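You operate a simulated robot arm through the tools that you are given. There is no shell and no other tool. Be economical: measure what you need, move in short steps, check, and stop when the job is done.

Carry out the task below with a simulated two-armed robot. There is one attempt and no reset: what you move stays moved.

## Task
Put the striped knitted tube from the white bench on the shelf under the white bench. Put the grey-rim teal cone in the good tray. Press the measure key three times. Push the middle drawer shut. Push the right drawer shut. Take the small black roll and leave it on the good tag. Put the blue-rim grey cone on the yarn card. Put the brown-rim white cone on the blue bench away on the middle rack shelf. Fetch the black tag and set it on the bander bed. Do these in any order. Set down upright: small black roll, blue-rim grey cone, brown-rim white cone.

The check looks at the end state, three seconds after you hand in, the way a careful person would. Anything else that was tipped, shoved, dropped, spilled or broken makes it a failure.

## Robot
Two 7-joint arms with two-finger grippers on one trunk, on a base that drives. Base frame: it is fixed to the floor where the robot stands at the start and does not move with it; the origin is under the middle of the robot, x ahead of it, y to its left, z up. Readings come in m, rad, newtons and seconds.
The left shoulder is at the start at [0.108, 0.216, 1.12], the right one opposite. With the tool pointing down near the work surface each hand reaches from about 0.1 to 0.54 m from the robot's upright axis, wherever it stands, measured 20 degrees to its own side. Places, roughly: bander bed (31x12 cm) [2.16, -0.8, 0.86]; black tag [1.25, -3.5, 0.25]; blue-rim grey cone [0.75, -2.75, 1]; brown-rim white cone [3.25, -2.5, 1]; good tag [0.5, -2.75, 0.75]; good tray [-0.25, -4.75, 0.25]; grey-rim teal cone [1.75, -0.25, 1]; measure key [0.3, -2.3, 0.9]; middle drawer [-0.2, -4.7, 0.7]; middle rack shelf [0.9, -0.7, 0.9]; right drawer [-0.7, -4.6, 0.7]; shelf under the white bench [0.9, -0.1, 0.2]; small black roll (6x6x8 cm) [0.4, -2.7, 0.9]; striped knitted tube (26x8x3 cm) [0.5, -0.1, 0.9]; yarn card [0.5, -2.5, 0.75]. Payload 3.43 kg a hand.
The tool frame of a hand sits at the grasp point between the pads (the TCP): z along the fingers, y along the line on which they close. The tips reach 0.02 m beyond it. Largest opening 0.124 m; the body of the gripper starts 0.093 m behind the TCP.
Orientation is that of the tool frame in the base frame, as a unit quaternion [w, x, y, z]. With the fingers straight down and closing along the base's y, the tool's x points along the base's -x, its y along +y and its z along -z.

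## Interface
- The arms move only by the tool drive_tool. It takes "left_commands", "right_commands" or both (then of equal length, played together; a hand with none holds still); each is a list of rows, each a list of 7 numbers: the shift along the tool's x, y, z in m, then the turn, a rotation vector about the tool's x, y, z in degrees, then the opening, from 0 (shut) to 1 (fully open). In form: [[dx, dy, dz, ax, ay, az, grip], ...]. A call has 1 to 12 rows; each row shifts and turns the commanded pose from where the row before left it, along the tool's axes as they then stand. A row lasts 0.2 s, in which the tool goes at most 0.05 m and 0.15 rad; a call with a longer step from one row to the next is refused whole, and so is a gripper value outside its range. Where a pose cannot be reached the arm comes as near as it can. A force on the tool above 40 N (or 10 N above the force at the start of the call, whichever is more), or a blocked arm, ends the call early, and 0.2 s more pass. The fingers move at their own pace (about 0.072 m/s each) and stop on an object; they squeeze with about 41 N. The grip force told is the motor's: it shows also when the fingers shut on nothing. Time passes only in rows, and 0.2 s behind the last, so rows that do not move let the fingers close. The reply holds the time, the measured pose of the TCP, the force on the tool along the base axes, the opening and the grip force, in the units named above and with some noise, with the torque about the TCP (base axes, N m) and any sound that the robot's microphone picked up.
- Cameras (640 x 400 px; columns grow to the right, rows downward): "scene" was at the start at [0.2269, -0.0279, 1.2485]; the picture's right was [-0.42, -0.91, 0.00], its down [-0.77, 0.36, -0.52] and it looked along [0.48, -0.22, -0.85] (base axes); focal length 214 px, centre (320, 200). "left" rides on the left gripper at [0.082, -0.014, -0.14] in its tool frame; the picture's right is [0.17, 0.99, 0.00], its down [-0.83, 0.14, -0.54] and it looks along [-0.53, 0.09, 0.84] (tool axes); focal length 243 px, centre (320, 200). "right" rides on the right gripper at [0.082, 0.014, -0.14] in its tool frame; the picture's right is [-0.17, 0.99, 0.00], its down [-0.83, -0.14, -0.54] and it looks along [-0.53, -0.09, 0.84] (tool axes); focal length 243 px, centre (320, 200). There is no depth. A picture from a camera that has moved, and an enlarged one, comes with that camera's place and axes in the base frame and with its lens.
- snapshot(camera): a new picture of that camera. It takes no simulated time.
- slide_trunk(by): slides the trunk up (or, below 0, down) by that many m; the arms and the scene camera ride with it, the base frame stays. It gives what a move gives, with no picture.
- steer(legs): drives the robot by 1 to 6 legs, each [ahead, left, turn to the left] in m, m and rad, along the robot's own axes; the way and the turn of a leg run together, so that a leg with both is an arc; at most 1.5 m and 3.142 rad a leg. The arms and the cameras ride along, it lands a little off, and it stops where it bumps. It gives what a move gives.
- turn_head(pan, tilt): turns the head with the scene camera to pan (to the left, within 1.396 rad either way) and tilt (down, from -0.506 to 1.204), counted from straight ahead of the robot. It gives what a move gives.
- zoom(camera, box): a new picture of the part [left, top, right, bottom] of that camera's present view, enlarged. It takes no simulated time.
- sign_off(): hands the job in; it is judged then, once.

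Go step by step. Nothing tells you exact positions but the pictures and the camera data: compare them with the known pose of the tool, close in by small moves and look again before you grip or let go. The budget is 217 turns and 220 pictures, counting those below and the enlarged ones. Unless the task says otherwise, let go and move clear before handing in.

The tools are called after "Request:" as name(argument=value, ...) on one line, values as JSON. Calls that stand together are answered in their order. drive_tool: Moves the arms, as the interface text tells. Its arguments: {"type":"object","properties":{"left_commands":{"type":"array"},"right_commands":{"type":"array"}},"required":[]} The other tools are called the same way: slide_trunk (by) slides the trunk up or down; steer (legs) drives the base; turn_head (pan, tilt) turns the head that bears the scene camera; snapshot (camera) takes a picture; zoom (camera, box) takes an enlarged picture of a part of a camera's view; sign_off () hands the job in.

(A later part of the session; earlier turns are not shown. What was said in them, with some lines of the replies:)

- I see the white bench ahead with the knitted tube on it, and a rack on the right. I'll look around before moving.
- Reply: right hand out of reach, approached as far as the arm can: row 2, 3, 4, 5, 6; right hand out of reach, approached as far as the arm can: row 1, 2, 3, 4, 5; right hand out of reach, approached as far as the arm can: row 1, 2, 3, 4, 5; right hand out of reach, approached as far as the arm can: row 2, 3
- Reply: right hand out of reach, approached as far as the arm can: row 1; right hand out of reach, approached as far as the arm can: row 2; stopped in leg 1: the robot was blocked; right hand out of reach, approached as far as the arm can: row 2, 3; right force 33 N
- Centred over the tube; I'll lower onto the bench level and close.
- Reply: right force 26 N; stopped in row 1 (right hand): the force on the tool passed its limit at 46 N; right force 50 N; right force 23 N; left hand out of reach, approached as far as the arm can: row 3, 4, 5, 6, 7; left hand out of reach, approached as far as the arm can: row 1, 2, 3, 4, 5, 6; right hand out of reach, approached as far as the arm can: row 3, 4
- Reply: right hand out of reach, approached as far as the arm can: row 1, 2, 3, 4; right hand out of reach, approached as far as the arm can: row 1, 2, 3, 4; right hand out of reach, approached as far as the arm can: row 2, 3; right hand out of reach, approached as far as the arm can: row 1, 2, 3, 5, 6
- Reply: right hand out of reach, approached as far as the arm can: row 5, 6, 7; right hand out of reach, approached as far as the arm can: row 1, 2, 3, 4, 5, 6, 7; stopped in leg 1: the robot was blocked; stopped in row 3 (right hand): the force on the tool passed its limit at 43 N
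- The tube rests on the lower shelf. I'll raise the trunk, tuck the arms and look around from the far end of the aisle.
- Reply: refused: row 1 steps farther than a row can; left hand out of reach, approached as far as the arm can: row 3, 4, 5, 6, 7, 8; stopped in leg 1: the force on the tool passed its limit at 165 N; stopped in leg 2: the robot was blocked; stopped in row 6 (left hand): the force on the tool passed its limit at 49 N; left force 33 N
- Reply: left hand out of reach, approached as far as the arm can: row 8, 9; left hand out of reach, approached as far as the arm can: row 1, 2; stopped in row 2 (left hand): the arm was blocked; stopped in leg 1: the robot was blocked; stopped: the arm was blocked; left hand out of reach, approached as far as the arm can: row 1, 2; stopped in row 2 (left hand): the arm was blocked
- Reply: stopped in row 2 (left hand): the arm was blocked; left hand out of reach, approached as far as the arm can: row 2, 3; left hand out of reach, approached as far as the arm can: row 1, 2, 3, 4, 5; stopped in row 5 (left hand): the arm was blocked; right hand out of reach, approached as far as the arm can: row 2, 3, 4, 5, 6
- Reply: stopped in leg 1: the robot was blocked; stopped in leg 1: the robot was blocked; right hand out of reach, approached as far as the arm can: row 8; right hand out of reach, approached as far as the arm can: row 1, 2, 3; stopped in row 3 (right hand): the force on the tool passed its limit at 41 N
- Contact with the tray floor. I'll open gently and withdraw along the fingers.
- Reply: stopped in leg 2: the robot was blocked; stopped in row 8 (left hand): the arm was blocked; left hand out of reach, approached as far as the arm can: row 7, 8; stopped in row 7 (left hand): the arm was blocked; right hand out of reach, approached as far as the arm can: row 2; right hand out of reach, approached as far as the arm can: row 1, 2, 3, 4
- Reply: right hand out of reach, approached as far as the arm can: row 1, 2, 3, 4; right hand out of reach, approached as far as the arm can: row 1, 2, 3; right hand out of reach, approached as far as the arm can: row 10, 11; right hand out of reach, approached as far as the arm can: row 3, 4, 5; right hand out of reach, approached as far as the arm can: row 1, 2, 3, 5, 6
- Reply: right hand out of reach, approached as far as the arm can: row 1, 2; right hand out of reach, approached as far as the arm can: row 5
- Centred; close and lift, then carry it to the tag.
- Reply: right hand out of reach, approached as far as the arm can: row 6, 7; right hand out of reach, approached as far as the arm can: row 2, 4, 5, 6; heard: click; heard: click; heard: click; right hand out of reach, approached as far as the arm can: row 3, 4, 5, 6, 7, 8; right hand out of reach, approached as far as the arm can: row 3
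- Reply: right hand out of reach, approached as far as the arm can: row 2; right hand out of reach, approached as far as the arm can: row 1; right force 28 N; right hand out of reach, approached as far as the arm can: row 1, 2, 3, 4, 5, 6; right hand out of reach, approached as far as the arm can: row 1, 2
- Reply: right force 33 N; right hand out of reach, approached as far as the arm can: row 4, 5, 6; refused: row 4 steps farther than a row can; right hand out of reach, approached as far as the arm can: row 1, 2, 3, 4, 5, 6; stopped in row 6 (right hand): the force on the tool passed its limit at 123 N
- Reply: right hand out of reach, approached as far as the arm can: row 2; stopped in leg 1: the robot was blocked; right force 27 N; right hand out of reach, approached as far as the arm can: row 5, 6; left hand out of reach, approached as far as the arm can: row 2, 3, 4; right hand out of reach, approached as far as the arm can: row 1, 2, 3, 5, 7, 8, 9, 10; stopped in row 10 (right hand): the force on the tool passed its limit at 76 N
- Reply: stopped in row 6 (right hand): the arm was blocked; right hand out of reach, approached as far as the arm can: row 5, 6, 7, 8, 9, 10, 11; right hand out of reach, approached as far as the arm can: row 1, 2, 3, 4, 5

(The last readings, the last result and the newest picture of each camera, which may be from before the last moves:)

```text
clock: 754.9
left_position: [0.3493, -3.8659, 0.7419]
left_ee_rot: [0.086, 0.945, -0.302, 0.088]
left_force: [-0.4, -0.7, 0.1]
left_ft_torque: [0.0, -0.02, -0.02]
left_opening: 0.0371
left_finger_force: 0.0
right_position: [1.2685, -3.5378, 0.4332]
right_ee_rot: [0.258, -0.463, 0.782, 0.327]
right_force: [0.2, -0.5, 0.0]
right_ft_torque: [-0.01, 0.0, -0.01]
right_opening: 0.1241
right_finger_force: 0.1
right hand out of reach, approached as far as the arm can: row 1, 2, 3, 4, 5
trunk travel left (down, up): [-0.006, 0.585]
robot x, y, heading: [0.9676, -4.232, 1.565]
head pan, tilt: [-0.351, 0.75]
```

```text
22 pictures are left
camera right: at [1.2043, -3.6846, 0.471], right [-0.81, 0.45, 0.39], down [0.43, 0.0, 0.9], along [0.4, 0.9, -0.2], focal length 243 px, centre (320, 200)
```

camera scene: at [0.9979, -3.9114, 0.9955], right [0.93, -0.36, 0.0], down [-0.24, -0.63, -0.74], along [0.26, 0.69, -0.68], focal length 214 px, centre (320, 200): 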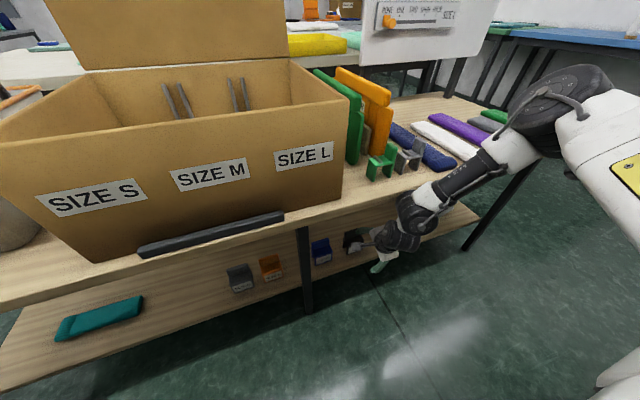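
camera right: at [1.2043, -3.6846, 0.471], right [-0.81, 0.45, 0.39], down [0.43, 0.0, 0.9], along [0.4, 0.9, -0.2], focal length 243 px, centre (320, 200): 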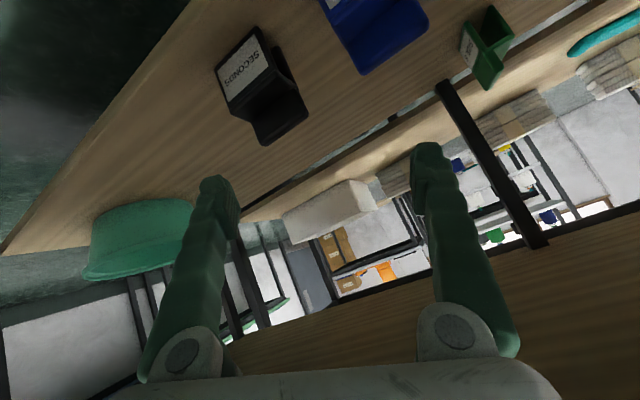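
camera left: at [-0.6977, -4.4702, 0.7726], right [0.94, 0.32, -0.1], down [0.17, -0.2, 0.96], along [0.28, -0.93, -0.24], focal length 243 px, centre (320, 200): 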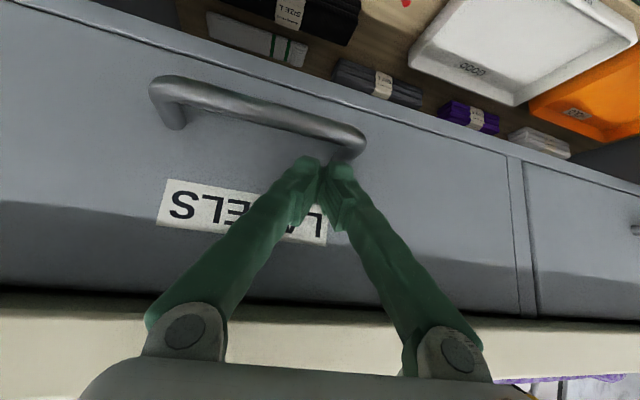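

Request:
drive_tool(right_commands=[[0.02, 0, -0.03, 0, 0, 8, 1], [0.02, 0, -0.03, 0, 0, 8, 1], [0, 0, -0.02, 0, 0, 8, 1], [0, 0, 0, 0, 0, 8, 1], [0, 0, 0, 0, 0, 8, 1], [0, 0, 0, 0, 0, 8, 1], [0, 0, 0, 0, 0, 8, 1], [0, 0, 0, 0, 0, 8, 1], [0, 0, 0, 0, 0, 8, 1]])

Request:
snapshot(camera="right")

```text
clock: 756.9
left_position: [0.3486, -3.8658, 0.7417]
left_ee_rot: [0.086, 0.945, -0.302, 0.089]
left_force: [0.3, 0.3, 0.1]
left_ft_torque: [0.0, -0.01, 0.0]
left_opening: 0.0372
left_finger_force: 0.1
right_position: [1.2501, -3.608, 0.4422]
right_ee_rot: [0.008, 0.08, 0.904, 0.42]
right_force: [-1.1, 0.3, 0.5]
right_ft_torque: [-0.02, 0.02, -0.01]
right_opening: 0.1241
right_finger_force: 0.0
right hand out of reach, approached as far as the arm can: row 2, 3
trunk travel left (down, up): [-0.006, 0.585]
robot x, y, heading: [0.9653, -4.2342, 1.557]
head pan, tilt: [-0.351, 0.75]
```

```text
21 pictures are left
camera right: at [1.1577, -3.6926, 0.5496], right [0.3, 0.6, 0.74], down [0.76, -0.62, 0.2], along [0.58, 0.5, -0.64], focal length 243 px, centre (320, 200)
```

right: 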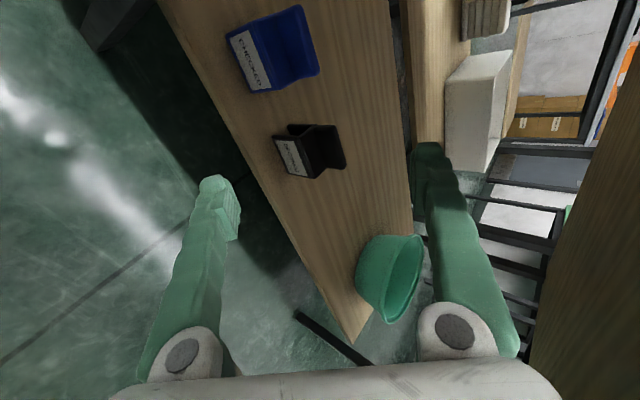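

Request:
steer(legs=[[0, -0.14, 0.01]])

Request:
drive_tool(right_commands=[[0, -0.01, 0, 2.42, 7.6, -1.0, 1], [0, -0.01, 0, 2.42, 7.6, -1.0, 1], [0, 0, 0, 2.42, 7.6, -1.0, 1], [0, 0, 0, 2.42, 7.6, -1.0, 1], [0, 0, 0, 2.42, 7.6, -1.0, 1]])

Request:
snapshot(camera="right")

Request:
snapshot(camera="scene")

```text
clock: 759.4
left_position: [0.484, -3.8718, 0.7411]
left_ee_rot: [0.087, 0.946, -0.298, 0.089]
left_force: [-0.1, -0.8, 0.6]
left_ft_torque: [-0.01, -0.01, 0.0]
left_opening: 0.0372
left_finger_force: 0.0
right_position: [1.3811, -3.6058, 0.4438]
right_ee_rot: [0.005, 0.075, 0.904, 0.42]
right_force: [-0.7, 0.0, -0.1]
right_ft_torque: [-0.01, -0.01, -0.01]
right_opening: 0.1238
right_finger_force: 0.0
trunk travel left (down, up): [-0.006, 0.585]
robot x, y, heading: [1.1045, -4.2359, 1.567]
head pan, tilt: [-0.351, 0.75]
```

```text
clock: 760.6
left_position: [0.4839, -3.8714, 0.7419]
left_ee_rot: [0.087, 0.947, -0.297, 0.088]
left_force: [0.9, 0.2, 0.2]
left_ft_torque: [0.0, 0.04, -0.01]
left_opening: 0.0369
left_finger_force: 0.0
right_position: [1.3802, -3.6175, 0.4283]
right_ee_rot: [-0.279, -0.103, 0.897, 0.326]
right_force: [-0.2, 0.0, 0.3]
right_ft_torque: [0.02, -0.03, -0.02]
right_opening: 0.124
right_finger_force: 0.0
right hand out of reach, approached as far as the arm can: row 1
trunk travel left (down, up): [-0.006, 0.585]
robot x, y, heading: [1.1081, -4.2339, 1.573]
head pan, tilt: [-0.351, 0.75]
```

```text
20 pictures are left
camera right: at [1.39, -3.7117, 0.5629], right [0.13, 0.82, 0.56], down [0.99, -0.09, -0.11], along [-0.04, 0.57, -0.82], focal length 243 px, centre (320, 200)
```

right: 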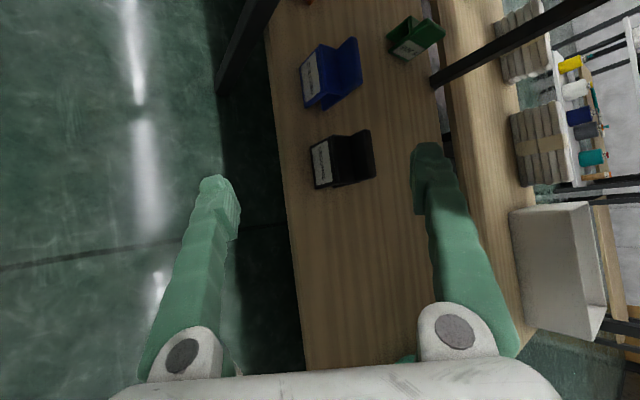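

```text
19 pictures are left
camera scene: at [1.1344, -3.9031, 0.9927], right [0.94, -0.35, 0.0], down [-0.24, -0.64, -0.73], along [0.25, 0.69, -0.68], focal length 214 px, centre (320, 200)
```

scene: 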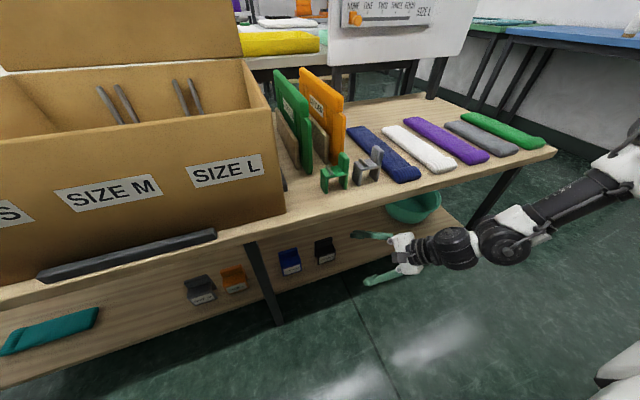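

Request:
drive_tool(right_commands=[[-0.0183, 0.0091, 0.0335, 0, 0, 0, 1], [-0.0183, 0.0091, 0.0335, 0, 0, 0, 1], [-0.0183, 0.0091, 0.0335, 0, 0, 0, 1], [-0.0183, 0.0091, 0.0335, 0, 0, 0, 1]])

Request:
snapshot(camera="right")

```text
clock: 761.6
left_position: [0.4833, -3.8721, 0.7417]
left_ee_rot: [0.086, 0.946, -0.298, 0.089]
left_force: [0.1, 0.2, -0.2]
left_ft_torque: [0.01, 0.0, -0.03]
left_opening: 0.0372
left_finger_force: 0.0
right_position: [1.3609, -3.4917, 0.3355]
right_ee_rot: [-0.279, -0.103, 0.898, 0.325]
right_force: [0.4, 0.3, 0.1]
right_ft_torque: [0.0, 0.01, 0.01]
right_opening: 0.1242
right_finger_force: 0.2
trunk travel left (down, up): [-0.006, 0.585]
robot x, y, heading: [1.1079, -4.2334, 1.566]
head pan, tilt: [-0.351, 0.75]
```

```text
18 pictures are left
camera right: at [1.373, -3.585, 0.4682], right [0.13, 0.82, 0.56], down [0.99, -0.09, -0.11], along [-0.04, 0.57, -0.82], focal length 243 px, centre (320, 200)
```

right: 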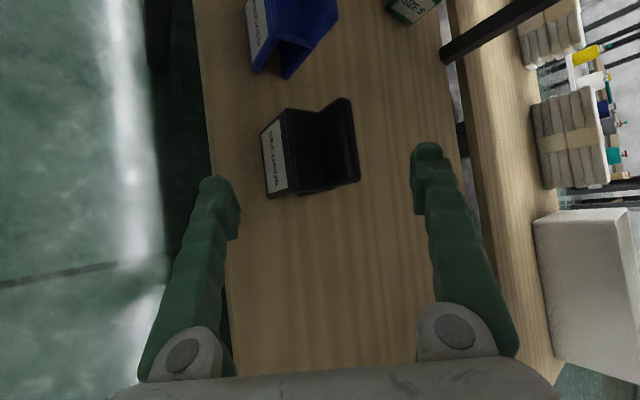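

Request:
drive_tool(right_commands=[[-0.001, 0, 0.031, 0, 0, 0, 1], [-0.001, 0, 0.031, 0, 0, 0, 1], [-0.001, 0, 0.022, 0, 0, 0, 1], [0, 0, 0.007, 0, 0, 0, 1]])

Request:
snapshot(camera="right")

```text
clock: 762.5
left_position: [0.484, -3.8711, 0.7421]
left_ee_rot: [0.087, 0.946, -0.299, 0.09]
left_force: [-0.2, -0.4, -0.9]
left_ft_torque: [0.01, 0.02, 0.05]
left_opening: 0.0371
left_finger_force: 0.0
right_position: [1.3176, -3.4426, 0.2821]
right_ee_rot: [-0.281, -0.101, 0.896, 0.329]
right_force: [3.6, -10.2, 20.4]
right_ft_torque: [-1.58, -0.31, 0.16]
right_opening: 0.1239
right_finger_force: 0.1
trunk travel left (down, up): [-0.006, 0.585]
robot x, y, heading: [1.1047, -4.2326, 1.568]
head pan, tilt: [-0.351, 0.75]
stopped in row 4 (right hand): the force on the tool passed its limit at 52 N (the readings are from after the stop); the commanded pose is now the measured one
```

```text
17 pictures are left
camera right: at [1.3292, -3.5377, 0.4163], right [0.14, 0.81, 0.56], down [0.99, -0.09, -0.11], along [-0.04, 0.57, -0.82], focal length 243 px, centre (320, 200)
```

right: 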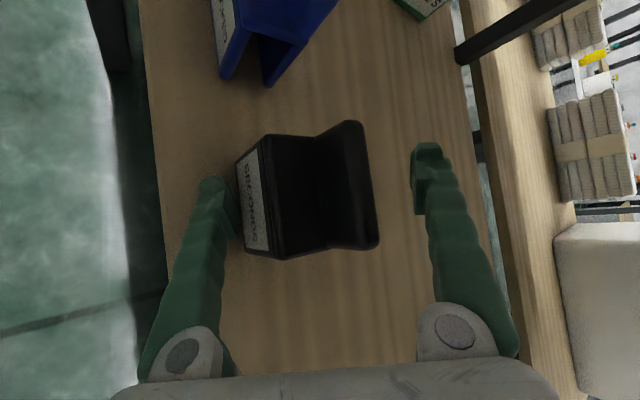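

Request:
drive_tool(right_commands=[[0.001, 0.0025, -0.0025, 0, 0, 0, 1], [0, 0, 0, 0, 0, 0, 0], [0, 0, 0, 0, 0, 0, 0], [0, 0, 0, 0, 0, 0, 0], [0, 0, 0, 0, 0, 0, 0]])

Request:
snapshot(camera="right")

```text
clock: 763.8
left_position: [0.4841, -3.8708, 0.7412]
left_ee_rot: [0.086, 0.946, -0.298, 0.089]
left_force: [-0.5, -0.7, -0.1]
left_ft_torque: [-0.01, 0.01, 0.02]
left_opening: 0.0371
left_finger_force: 0.0
right_position: [1.3187, -3.4432, 0.2832]
right_ee_rot: [-0.279, -0.102, 0.897, 0.326]
right_force: [0.1, 0.2, -0.7]
right_ft_torque: [0.0, 0.02, 0.0]
right_opening: 0.0448
right_finger_force: 40.8
trunk travel left (down, up): [-0.006, 0.585]
robot x, y, heading: [1.1096, -4.2326, 1.568]
head pan, tilt: [-0.351, 0.75]
```

```text
16 pictures are left
camera right: at [1.3295, -3.5368, 0.4172], right [0.14, 0.82, 0.56], down [0.99, -0.09, -0.11], along [-0.04, 0.57, -0.82], focal length 243 px, centre (320, 200)
```

right: 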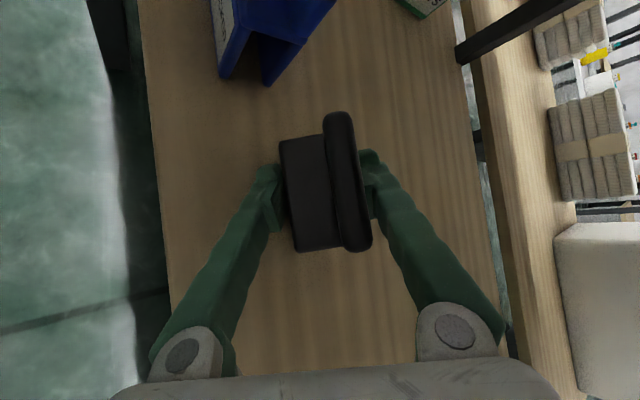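

Request:
drive_tool(right_commands=[[0, 0, -0.015, 0, 0, 0, 0], [0, 0, -0.03, 0, 0, 0, 0], [0, 0, -0.03, 0, 0, 0, 0], [0.0183, -0.0091, -0.0335, 0, 0, 0, 0], [0.0183, -0.0091, -0.0335, 0, 0, 0, 0], [0.0183, -0.0091, -0.0335, 0, 0, 0, 0], [0.0183, -0.0091, -0.0335, 0, 0, 0, 0]])

Request:
snapshot(camera="right")

```text
clock: 765.4
left_position: [0.484, -3.8716, 0.742]
left_ee_rot: [0.087, 0.946, -0.298, 0.089]
left_force: [0.7, -0.1, 0.1]
left_ft_torque: [0.03, 0.0, 0.01]
left_opening: 0.037
left_finger_force: 0.0
right_position: [1.3782, -3.6073, 0.4236]
right_ee_rot: [-0.278, -0.102, 0.897, 0.328]
right_force: [-0.2, -0.9, -0.1]
right_ft_torque: [0.05, -0.01, -0.01]
right_opening: 0.0442
right_finger_force: 41.1
trunk travel left (down, up): [-0.006, 0.585]
robot x, y, heading: [1.1094, -4.2349, 1.567]
head pan, tilt: [-0.351, 0.75]
```

```text
15 pictures are left
camera right: at [1.3891, -3.7021, 0.5569], right [0.14, 0.82, 0.56], down [0.99, -0.09, -0.11], along [-0.04, 0.57, -0.82], focal length 243 px, centre (320, 200)
```

right: 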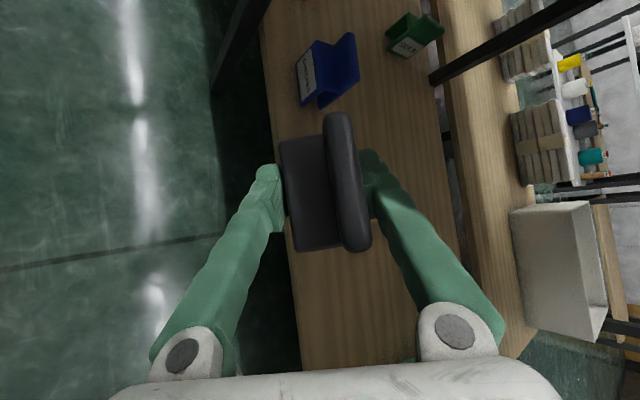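

Request:
drive_tool(right_commands=[[0.0147, -0.0307, -0.021, 0, 0, 0, 0], [0.0147, -0.0307, -0.021, 0, 0, 0, 0], [0.0147, -0.0307, -0.021, 0, 0, 0, 0], [0, 0, 0, 0, -7, 0, 0], [0, 0, 0, 0, -7, 0, 0], [0, 0, 0, 0, -7, 0, 0], [0, 0, 0, 0, -7, 0, 0], [0, 0, 0, 0, -7, 0, 0]])

Request:
drive_tool(right_commands=[[0, 0, 0, 8, 0, 0, 0], [0, 0, 0, 8, 0, 0, 0], [0, 0, 0, 8, 0, 0, 0], [0, 0, 0, 8, 0, 0, 0], [0, -0.01, -0.03, 7, 0, 0, 0], [0, -0.01, -0.04, 0, 0, 0, 0], [0, -0.01, -0.04, 0, 0, 0, 0], [0, -0.01, -0.04, 0, 0, 0, 0], [0, -0.01, -0.04, 0, 0, 0, 0]])

Request:
slide_trunk(by=0.36)

Request:
snapshot(camera="scene")

```text
clock: 767.1
left_position: [0.4842, -3.872, 0.741]
left_ee_rot: [0.086, 0.946, -0.298, 0.089]
left_force: [0.1, 0.3, 0.5]
left_ft_torque: [-0.01, 0.02, 0.0]
left_opening: 0.0373
left_finger_force: 0.1
right_position: [1.4774, -3.7127, 0.4588]
right_ee_rot: [-0.167, -0.06, 0.925, 0.336]
right_force: [-0.2, 0.2, -0.5]
right_ft_torque: [0.0, -0.01, 0.02]
right_opening: 0.0444
right_finger_force: 41.5
right hand out of reach, approached as far as the arm can: row 3, 4, 5, 6, 7, 8
trunk travel left (down, up): [-0.006, 0.585]
robot x, y, heading: [1.1088, -4.2374, 1.572]
head pan, tilt: [-0.351, 0.75]
```

```text
clock: 769.1
left_position: [0.4849, -3.8718, 0.7428]
left_ee_rot: [0.086, 0.946, -0.298, 0.089]
left_force: [-0.5, -0.1, 0.1]
left_ft_torque: [0.03, -0.02, -0.02]
left_opening: 0.0374
left_finger_force: 0.0
right_position: [1.5395, -3.7631, 0.6394]
right_ee_rot: [-0.139, -0.112, 0.984, 0.008]
right_force: [-1.3, -1.2, -0.9]
right_ft_torque: [0.03, -0.02, 0.0]
right_opening: 0.0442
right_finger_force: 41.4
trunk travel left (down, up): [-0.006, 0.585]
robot x, y, heading: [1.1067, -4.2357, 1.57]
head pan, tilt: [-0.351, 0.75]
```

```text
clock: 772.6
left_position: [0.4855, -3.8716, 1.1004]
left_ee_rot: [0.088, 0.946, -0.298, 0.088]
left_force: [0.4, 0.5, 0.5]
left_ft_torque: [-0.03, -0.01, 0.01]
left_opening: 0.0373
left_finger_force: 0.0
right_position: [1.5411, -3.7618, 0.9966]
right_ee_rot: [-0.139, -0.115, 0.984, 0.006]
right_force: [-0.7, -0.4, -0.4]
right_ft_torque: [-0.01, -0.03, 0.0]
right_opening: 0.0445
right_finger_force: 41.2
trunk travel left (down, up): [-0.366, 0.225]
robot x, y, heading: [1.1077, -4.2321, 1.573]
head pan, tilt: [-0.351, 0.75]
```

```text
14 pictures are left
camera scene: at [1.1345, -4.0154, 1.3652], right [0.94, -0.35, 0.0], down [-0.24, -0.64, -0.73], along [0.25, 0.69, -0.68], focal length 214 px, centre (320, 200)
```

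scene: 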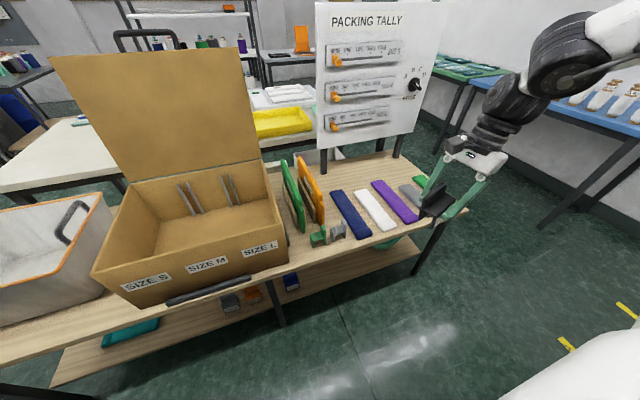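

Request:
steer(legs=[[0.04, 0, 0], [0, 1.5, 0], [0, 0.12, 0], [1.3, 0, 0], [1.25, 0, 0]])

Request:
snapshot(camera="right")

```text
clock: 810.2
left_position: [-1.0408, -1.2402, 1.1014]
left_ee_rot: [0.088, 0.94, -0.319, 0.087]
left_force: [-0.7, -0.2, -0.4]
left_ft_torque: [-0.02, -0.01, -0.02]
left_opening: 0.0373
left_finger_force: 0.1
right_position: [0.0201, -1.1769, 0.9971]
right_ee_rot: [-0.137, -0.092, 0.986, 0.011]
right_force: [0.0, 0.5, -1.7]
right_ft_torque: [-0.02, -0.01, 0.01]
right_opening: 0.0443
right_finger_force: 41.3
trunk travel left (down, up): [-0.366, 0.225]
robot x, y, heading: [-0.4357, -1.6274, 1.522]
head pan, tilt: [-0.351, 0.75]
```

```text
13 pictures are left
camera right: at [-0.0231, -1.1775, 1.1559], right [-0.02, 1.0, 0.0], down [0.96, 0.02, 0.29], along [0.29, 0.01, -0.96], focal length 243 px, centre (320, 200)
```

right: 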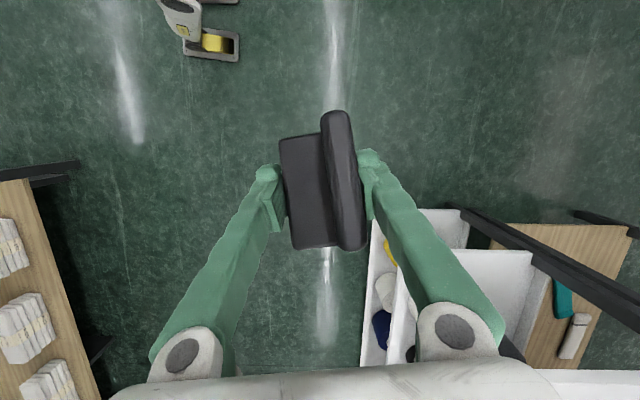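

Request:
steer(legs=[[-0.06, 0, 0.05], [0, -1.5, 0], [0, -0.72, 0]])

Request:
turn_head(pan=-0.4, tilt=0.6)

Request:
snapshot(camera="scene")

```text
clock: 841.0
left_position: [1.1879, -1.3227, 1.1]
left_ee_rot: [0.086, 0.948, -0.292, 0.09]
left_force: [-0.6, -0.2, -0.5]
left_ft_torque: [0.02, 0.01, -0.02]
left_opening: 0.0372
left_finger_force: 0.1
right_position: [2.244, -1.1989, 0.9982]
right_ee_rot: [-0.137, -0.12, 0.983, 0.007]
right_force: [-0.4, -0.1, -1.0]
right_ft_torque: [0.02, 0.01, 0.03]
right_opening: 0.0441
right_finger_force: 41.1
trunk travel left (down, up): [-0.366, 0.225]
robot x, y, heading: [1.8138, -1.6778, 1.586]
head pan, tilt: [-0.351, 0.75]
```

```text
clock: 841.7
left_position: [1.1885, -1.3224, 1.1022]
left_ee_rot: [0.086, 0.948, -0.293, 0.089]
left_force: [0.2, 0.0, -0.1]
left_ft_torque: [-0.04, -0.01, 0.01]
left_opening: 0.0373
left_finger_force: 0.1
right_position: [2.244, -1.1991, 0.9988]
right_ee_rot: [-0.138, -0.12, 0.983, 0.006]
right_force: [-0.6, -1.0, -0.1]
right_ft_torque: [-0.04, -0.01, -0.01]
right_opening: 0.0443
right_finger_force: 40.5
trunk travel left (down, up): [-0.366, 0.225]
robot x, y, heading: [1.8125, -1.6741, 1.576]
head pan, tilt: [-0.4, 0.6]
```

```text
12 pictures are left
camera scene: at [1.8457, -1.4541, 1.3781], right [0.92, -0.38, 0.0], down [-0.22, -0.52, -0.82], along [0.31, 0.76, -0.57], focal length 214 px, centre (320, 200)
```

scene: 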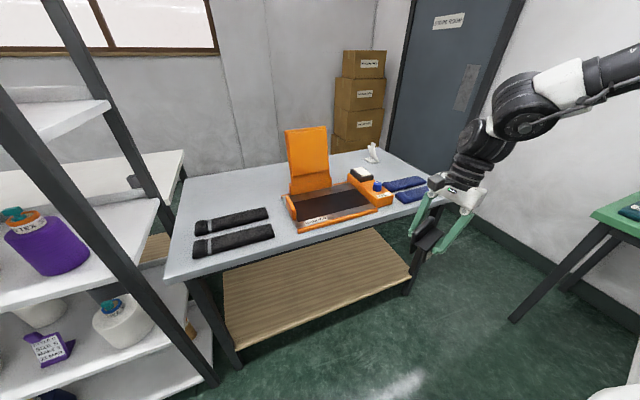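

Request:
zoom(camera="scene", box=[260, 120, 420, 245])

```text
3.20 times, centred on (340, 182) of scene
camera zoom: at [1.8457, -1.4541, 1.3781], right [0.92, -0.38, 0.0], down [-0.22, -0.52, -0.82], along [0.31, 0.76, -0.57], focal length 686 px, centre (256, 256)
```

zoom: 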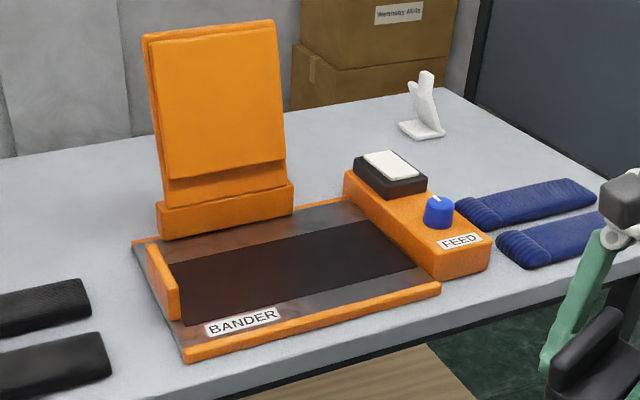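

Request:
drive_tool(right_commands=[[0, 0, 0, 0, 6.5, 0, 0], [0, 0, 0, 0, 6.5, 0, 0], [0, 0, 0, 0, 6, 0, 0]])

Request:
steer(legs=[[0.3, 0.06, 0]])

Request:
snapshot(camera="right")

Request:
snapshot(camera="scene")

```text
clock: 842.5
left_position: [1.1874, -1.3224, 1.1011]
left_ee_rot: [0.087, 0.948, -0.292, 0.089]
left_force: [0.2, 0.7, -1.0]
left_ft_torque: [0.03, 0.01, 0.02]
left_opening: 0.0373
left_finger_force: 0.0
right_position: [2.2433, -1.1994, 0.9969]
right_ee_rot: [-0.299, -0.12, 0.947, -0.014]
right_force: [0.1, 0.4, -1.0]
right_ft_torque: [-0.01, 0.06, -0.04]
right_opening: 0.0441
right_finger_force: 41.2
trunk travel left (down, up): [-0.366, 0.225]
robot x, y, heading: [1.8183, -1.6757, 1.585]
head pan, tilt: [-0.4, 0.6]
```

```text
clock: 844.9
left_position: [1.1258, -1.019, 1.1023]
left_ee_rot: [0.086, 0.948, -0.293, 0.09]
left_force: [0.4, 0.1, -0.8]
left_ft_torque: [0.01, 0.01, -0.04]
left_opening: 0.0372
left_finger_force: 0.1
right_position: [2.1808, -0.8965, 0.998]
right_ee_rot: [-0.298, -0.119, 0.947, -0.013]
right_force: [-0.3, 0.8, -0.4]
right_ft_torque: [0.0, 0.02, 0.0]
right_opening: 0.0442
right_finger_force: 40.8
trunk travel left (down, up): [-0.366, 0.225]
robot x, y, heading: [1.7527, -1.3759, 1.578]
head pan, tilt: [-0.4, 0.6]
```

```text
10 pictures are left
camera right: at [2.1898, -0.8879, 1.1613], right [-0.1, 0.99, -0.05], down [0.99, 0.1, -0.04], along [-0.03, -0.05, -1.0], focal length 243 px, centre (320, 200)
```

right: 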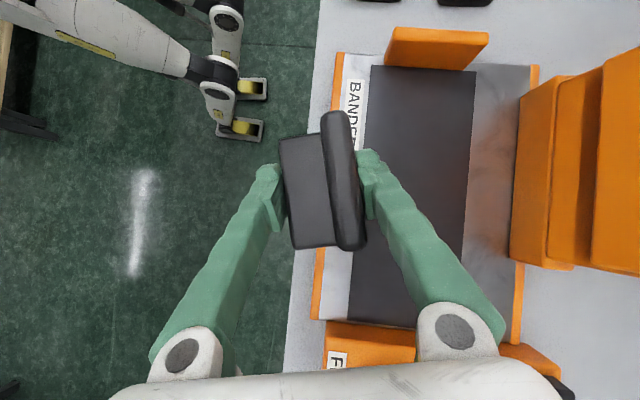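

```text
9 pictures are left
camera scene: at [1.7827, -1.1516, 1.3782], right [0.92, -0.38, 0.0], down [-0.22, -0.52, -0.83], along [0.31, 0.76, -0.56], focal length 214 px, centre (320, 200)
```

scene: 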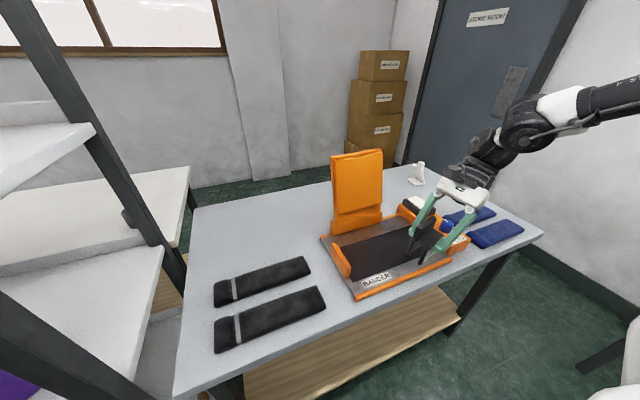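

Request:
steer(legs=[[0.114, 0.018, 0]])

Request:
drive_tool(right_commands=[[-0.017, -0.001, 0.025, 0, 0, 0, 0], [-0.011, -0.001, 0.0165, 0, 0, 0, 0]])

Request:
snapshot(camera="scene")

```text
clock: 845.7
left_position: [1.1261, -1.0181, 1.1034]
left_ee_rot: [0.087, 0.949, -0.288, 0.095]
left_force: [5.5, -23.1, 8.9]
left_ft_torque: [3.99, 0.78, -0.17]
left_opening: 0.0372
left_finger_force: 0.0
right_position: [2.1794, -0.8857, 0.9986]
right_ee_rot: [-0.299, -0.123, 0.946, -0.014]
right_force: [-1.0, -0.4, -0.5]
right_ft_torque: [-0.05, 0.04, 0.05]
right_opening: 0.0444
right_finger_force: 41.6
trunk travel left (down, up): [-0.366, 0.225]
robot x, y, heading: [1.7494, -1.3617, 1.579]
head pan, tilt: [-0.4, 0.6]
stopped in leg 1: the force on the tool passed its limit at 61 N (the readings are from after the stop); the commanded pose is now the measured one
```

```text
clock: 846.3
left_position: [1.1264, -1.0153, 1.103]
left_ee_rot: [0.086, 0.949, -0.29, 0.094]
left_force: [5.8, -26.9, 7.4]
left_ft_torque: [4.63, 0.95, -0.16]
left_opening: 0.0372
left_finger_force: 0.0
right_position: [2.1789, -0.8873, 0.948]
right_ee_rot: [-0.298, -0.121, 0.947, -0.012]
right_force: [-0.2, 0.3, -0.7]
right_ft_torque: [-0.04, 0.02, 0.0]
right_opening: 0.0443
right_finger_force: 41.0
trunk travel left (down, up): [-0.366, 0.225]
robot x, y, heading: [1.7496, -1.3611, 1.581]
head pan, tilt: [-0.4, 0.6]
```

```text
8 pictures are left
camera scene: at [1.7818, -1.1444, 1.379], right [0.93, -0.38, 0.0], down [-0.22, -0.52, -0.83], along [0.31, 0.77, -0.56], focal length 214 px, centre (320, 200)
```

scene: 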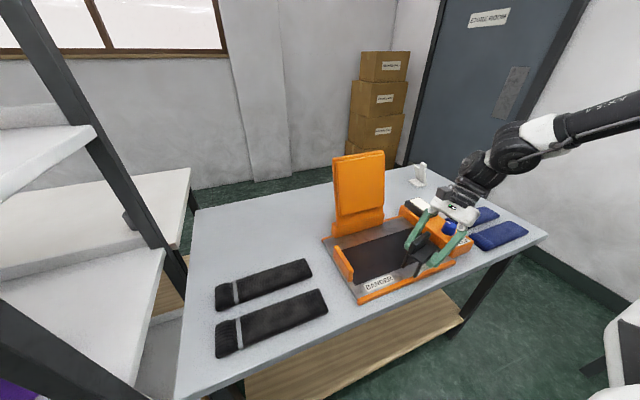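

Request:
steer(legs=[[-0.03, 0, 0]])

Request:
drive_tool(right_commands=[[0.017, 0.001, -0.0247, 0, 0, 0, 0], [-0.0042, 0.0338, -0.001, 0, 0, 0, 0], [-0.0042, 0.0338, -0.001, 0, 0, 0, 0], [-0.0042, 0.0338, -0.001, 0, 0, 0, 0], [-0.0042, 0.0338, -0.001, 0, 0, 0, 0]])

Request:
snapshot(camera="right")

```text
clock: 847.2
left_position: [1.1236, -1.0374, 1.0986]
left_ee_rot: [0.09, 0.948, -0.291, 0.095]
left_force: [0.2, 0.8, -0.4]
left_ft_torque: [-0.12, -0.01, -0.01]
left_opening: 0.0372
left_finger_force: 0.0
right_position: [2.1769, -0.9116, 0.9458]
right_ee_rot: [-0.298, -0.119, 0.947, -0.015]
right_force: [-0.4, 0.3, 0.0]
right_ft_torque: [-0.03, 0.0, 0.0]
right_opening: 0.0445
right_finger_force: 40.7
trunk travel left (down, up): [-0.366, 0.225]
robot x, y, heading: [1.75, -1.3886, 1.577]
head pan, tilt: [-0.4, 0.6]
```

```text
clock: 848.4
left_position: [1.1253, -1.039, 1.1008]
left_ee_rot: [0.088, 0.948, -0.291, 0.097]
left_force: [-0.3, 0.3, 0.1]
left_ft_torque: [-0.01, -0.03, -0.02]
left_opening: 0.037
left_finger_force: 0.0
right_position: [2.1613, -0.7752, 0.9773]
right_ee_rot: [-0.299, -0.119, 0.947, -0.015]
right_force: [0.8, -0.2, 0.1]
right_ft_torque: [0.0, -0.03, 0.03]
right_opening: 0.0441
right_finger_force: 41.1
trunk travel left (down, up): [-0.366, 0.225]
robot x, y, heading: [1.7515, -1.3923, 1.583]
head pan, tilt: [-0.4, 0.6]
```

```text
7 pictures are left
camera right: at [2.1704, -0.7657, 1.1396], right [-0.1, 0.99, -0.05], down [0.99, 0.1, -0.04], along [-0.03, -0.05, -1.0], focal length 243 px, centre (320, 200)
```

right: 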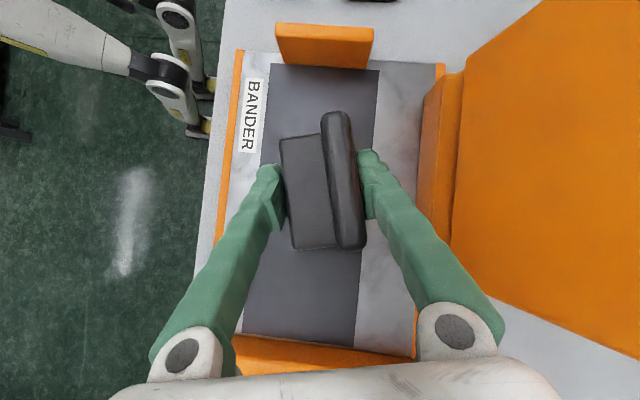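

Request:
drive_tool(right_commands=[[-0.0125, -0.005, 0.0185, 0, 0, 0, 0], [-0.0113, -0.004, 0.0164, 0, 0, 0, 0], [-0.0034, 0, 0.005, 0, 0, 0, 0], [-0.0034, 0, 0.005, 0, 0, 0, 0], [-0.0034, 0, 0.005, 0, 0, 0, 0]])

```text
clock: 849.6
left_position: [1.1256, -1.0403, 1.1007]
left_ee_rot: [0.088, 0.948, -0.291, 0.095]
left_force: [0.1, 0.3, -1.4]
left_ft_torque: [0.0, 0.0, -0.05]
left_opening: 0.0374
left_finger_force: 0.0
right_position: [2.1628, -0.783, 0.9158]
right_ee_rot: [-0.299, -0.119, 0.947, -0.011]
right_force: [2.2, 1.6, 5.8]
right_ft_torque: [-0.11, 0.14, 0.0]
right_opening: 0.0443
right_finger_force: 40.4
trunk travel left (down, up): [-0.366, 0.225]
robot x, y, heading: [1.7509, -1.3936, 1.581]
head pan, tilt: [-0.4, 0.6]
```

Request:
drive_tool(right_commands=[[-0.0014, 0, 0.002, 0, 0, 0, 0], [0, 0, 0, 0, 0, 0, 0.45], [0, 0, 0, 0, 0, 0, 0.65], [0, 0, 0, 0, 0, 0, 0.75], [0, 0, 0, 0, 0, 0, 0.75]])

Request:
snapshot(camera="right")

```text
clock: 850.8
left_position: [1.1261, -1.0392, 1.1012]
left_ee_rot: [0.087, 0.948, -0.292, 0.095]
left_force: [0.1, -0.8, -0.4]
left_ft_torque: [0.0, 0.0, -0.02]
left_opening: 0.037
left_finger_force: 0.0
right_position: [2.1619, -0.7843, 0.914]
right_ee_rot: [-0.299, -0.119, 0.947, -0.014]
right_force: [-0.7, -0.6, 0.8]
right_ft_torque: [0.04, 0.01, -0.04]
right_opening: 0.093
right_finger_force: 0.1
trunk travel left (down, up): [-0.366, 0.225]
robot x, y, heading: [1.7487, -1.3939, 1.573]
head pan, tilt: [-0.4, 0.6]
```

```text
6 pictures are left
camera right: at [2.1717, -0.7753, 1.0764], right [-0.1, 0.99, -0.05], down [0.99, 0.1, -0.04], along [-0.03, -0.05, -1.0], focal length 243 px, centre (320, 200)
```

right: 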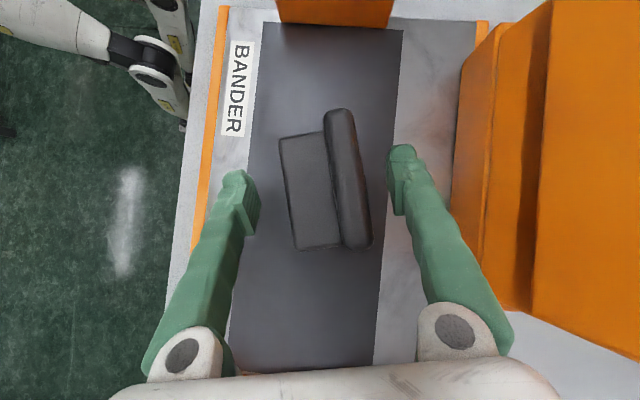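

Tag rests on the bed, inside its outline. I'll withdraw along the fingers and then back away.

Request:
drive_tool(right_commands=[[0, 0, -0.03, 0, 0, 0, 0.75], [0, 0, -0.04, 0, 0, 0, 0.75], [0, 0, -0.04, 0, 0, 0, 0.75], [0.02, 0, -0.03, 0, 0, 0, 0.75]])

Request:
steer(legs=[[-0.35, 0, 0]])

Request:
turn_head(pan=0.2, tilt=0.5)

Request:
snapshot(camera="scene")

```text
clock: 851.8
left_position: [1.124, -1.042, 1.1003]
left_ee_rot: [0.087, 0.948, -0.291, 0.095]
left_force: [-0.5, -0.4, 0.7]
left_ft_torque: [0.04, -0.03, 0.01]
left_opening: 0.0372
left_finger_force: 0.0
right_position: [2.224, -0.7752, 1.04]
right_ee_rot: [-0.298, -0.12, 0.947, -0.014]
right_force: [-0.3, 0.9, -0.2]
right_ft_torque: [-0.01, -0.01, -0.02]
right_opening: 0.0932
right_finger_force: 0.1
trunk travel left (down, up): [-0.366, 0.225]
robot x, y, heading: [1.7533, -1.3942, 1.58]
head pan, tilt: [-0.4, 0.6]
```

```text
clock: 854.5
left_position: [1.1288, -1.3938, 1.1003]
left_ee_rot: [0.088, 0.947, -0.292, 0.095]
left_force: [-0.7, -0.6, 1.0]
left_ft_torque: [0.01, 0.01, -0.02]
left_opening: 0.0371
left_finger_force: 0.0
right_position: [2.2285, -1.1336, 1.0393]
right_ee_rot: [-0.298, -0.119, 0.947, -0.015]
right_force: [0.5, -0.8, 0.5]
right_ft_torque: [0.0, -0.01, 0.03]
right_opening: 0.093
right_finger_force: 0.0
trunk travel left (down, up): [-0.366, 0.225]
robot x, y, heading: [1.7491, -1.7471, 1.577]
head pan, tilt: [-0.4, 0.6]
```

```text
clock: 855.5
left_position: [1.1293, -1.3943, 1.1011]
left_ee_rot: [0.088, 0.947, -0.293, 0.095]
left_force: [0.1, -0.3, 0.1]
left_ft_torque: [0.02, -0.02, 0.02]
left_opening: 0.0375
left_finger_force: 0.0
right_position: [2.2284, -1.1325, 1.0403]
right_ee_rot: [-0.298, -0.118, 0.947, -0.013]
right_force: [-0.1, 0.2, -0.7]
right_ft_torque: [0.04, 0.02, -0.01]
right_opening: 0.0931
right_finger_force: 0.2
trunk travel left (down, up): [-0.366, 0.225]
robot x, y, heading: [1.7507, -1.7475, 1.576]
head pan, tilt: [0.201, 0.499]
```

```text
5 pictures are left
camera scene: at [1.7315, -1.517, 1.3872], right [0.98, 0.2, 0.0], down [0.1, -0.47, -0.88], along [-0.18, 0.86, -0.48], focal length 214 px, centre (320, 200)
```

scene: 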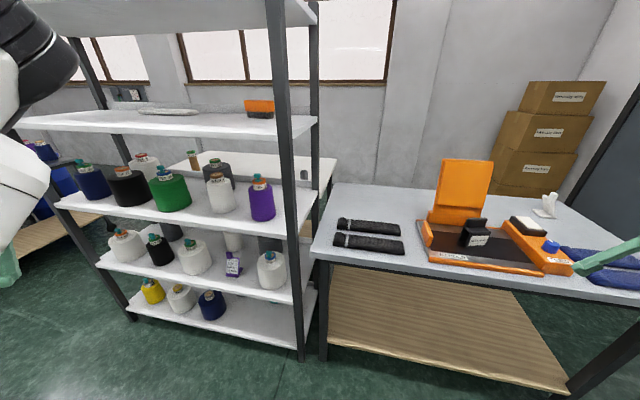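

The black tag stands on the bander bed, the white cone is upright on the middle rack shelf, and the rack items are all standing. The arms are clear, so I'm handing in.

Request:
sign_off()

```text
The job is handed in.
```

All nine tasks are done and the job is handed in: the tube, the three cones, the black roll and the black tag are placed, the key was pressed three times (three clicks heard), and both drawers are shut. I set the black roll, the grey cone and the white cone down upright, and the teal cone lies on its side in the good tray.

The robot bumped furniture a few times along the way, and the left hand hit something at the front of the rack at about 61 N. Later pictures of the rack and the bander bench show nothing moved or fallen, but I took no close-up of the other spots I bumped.
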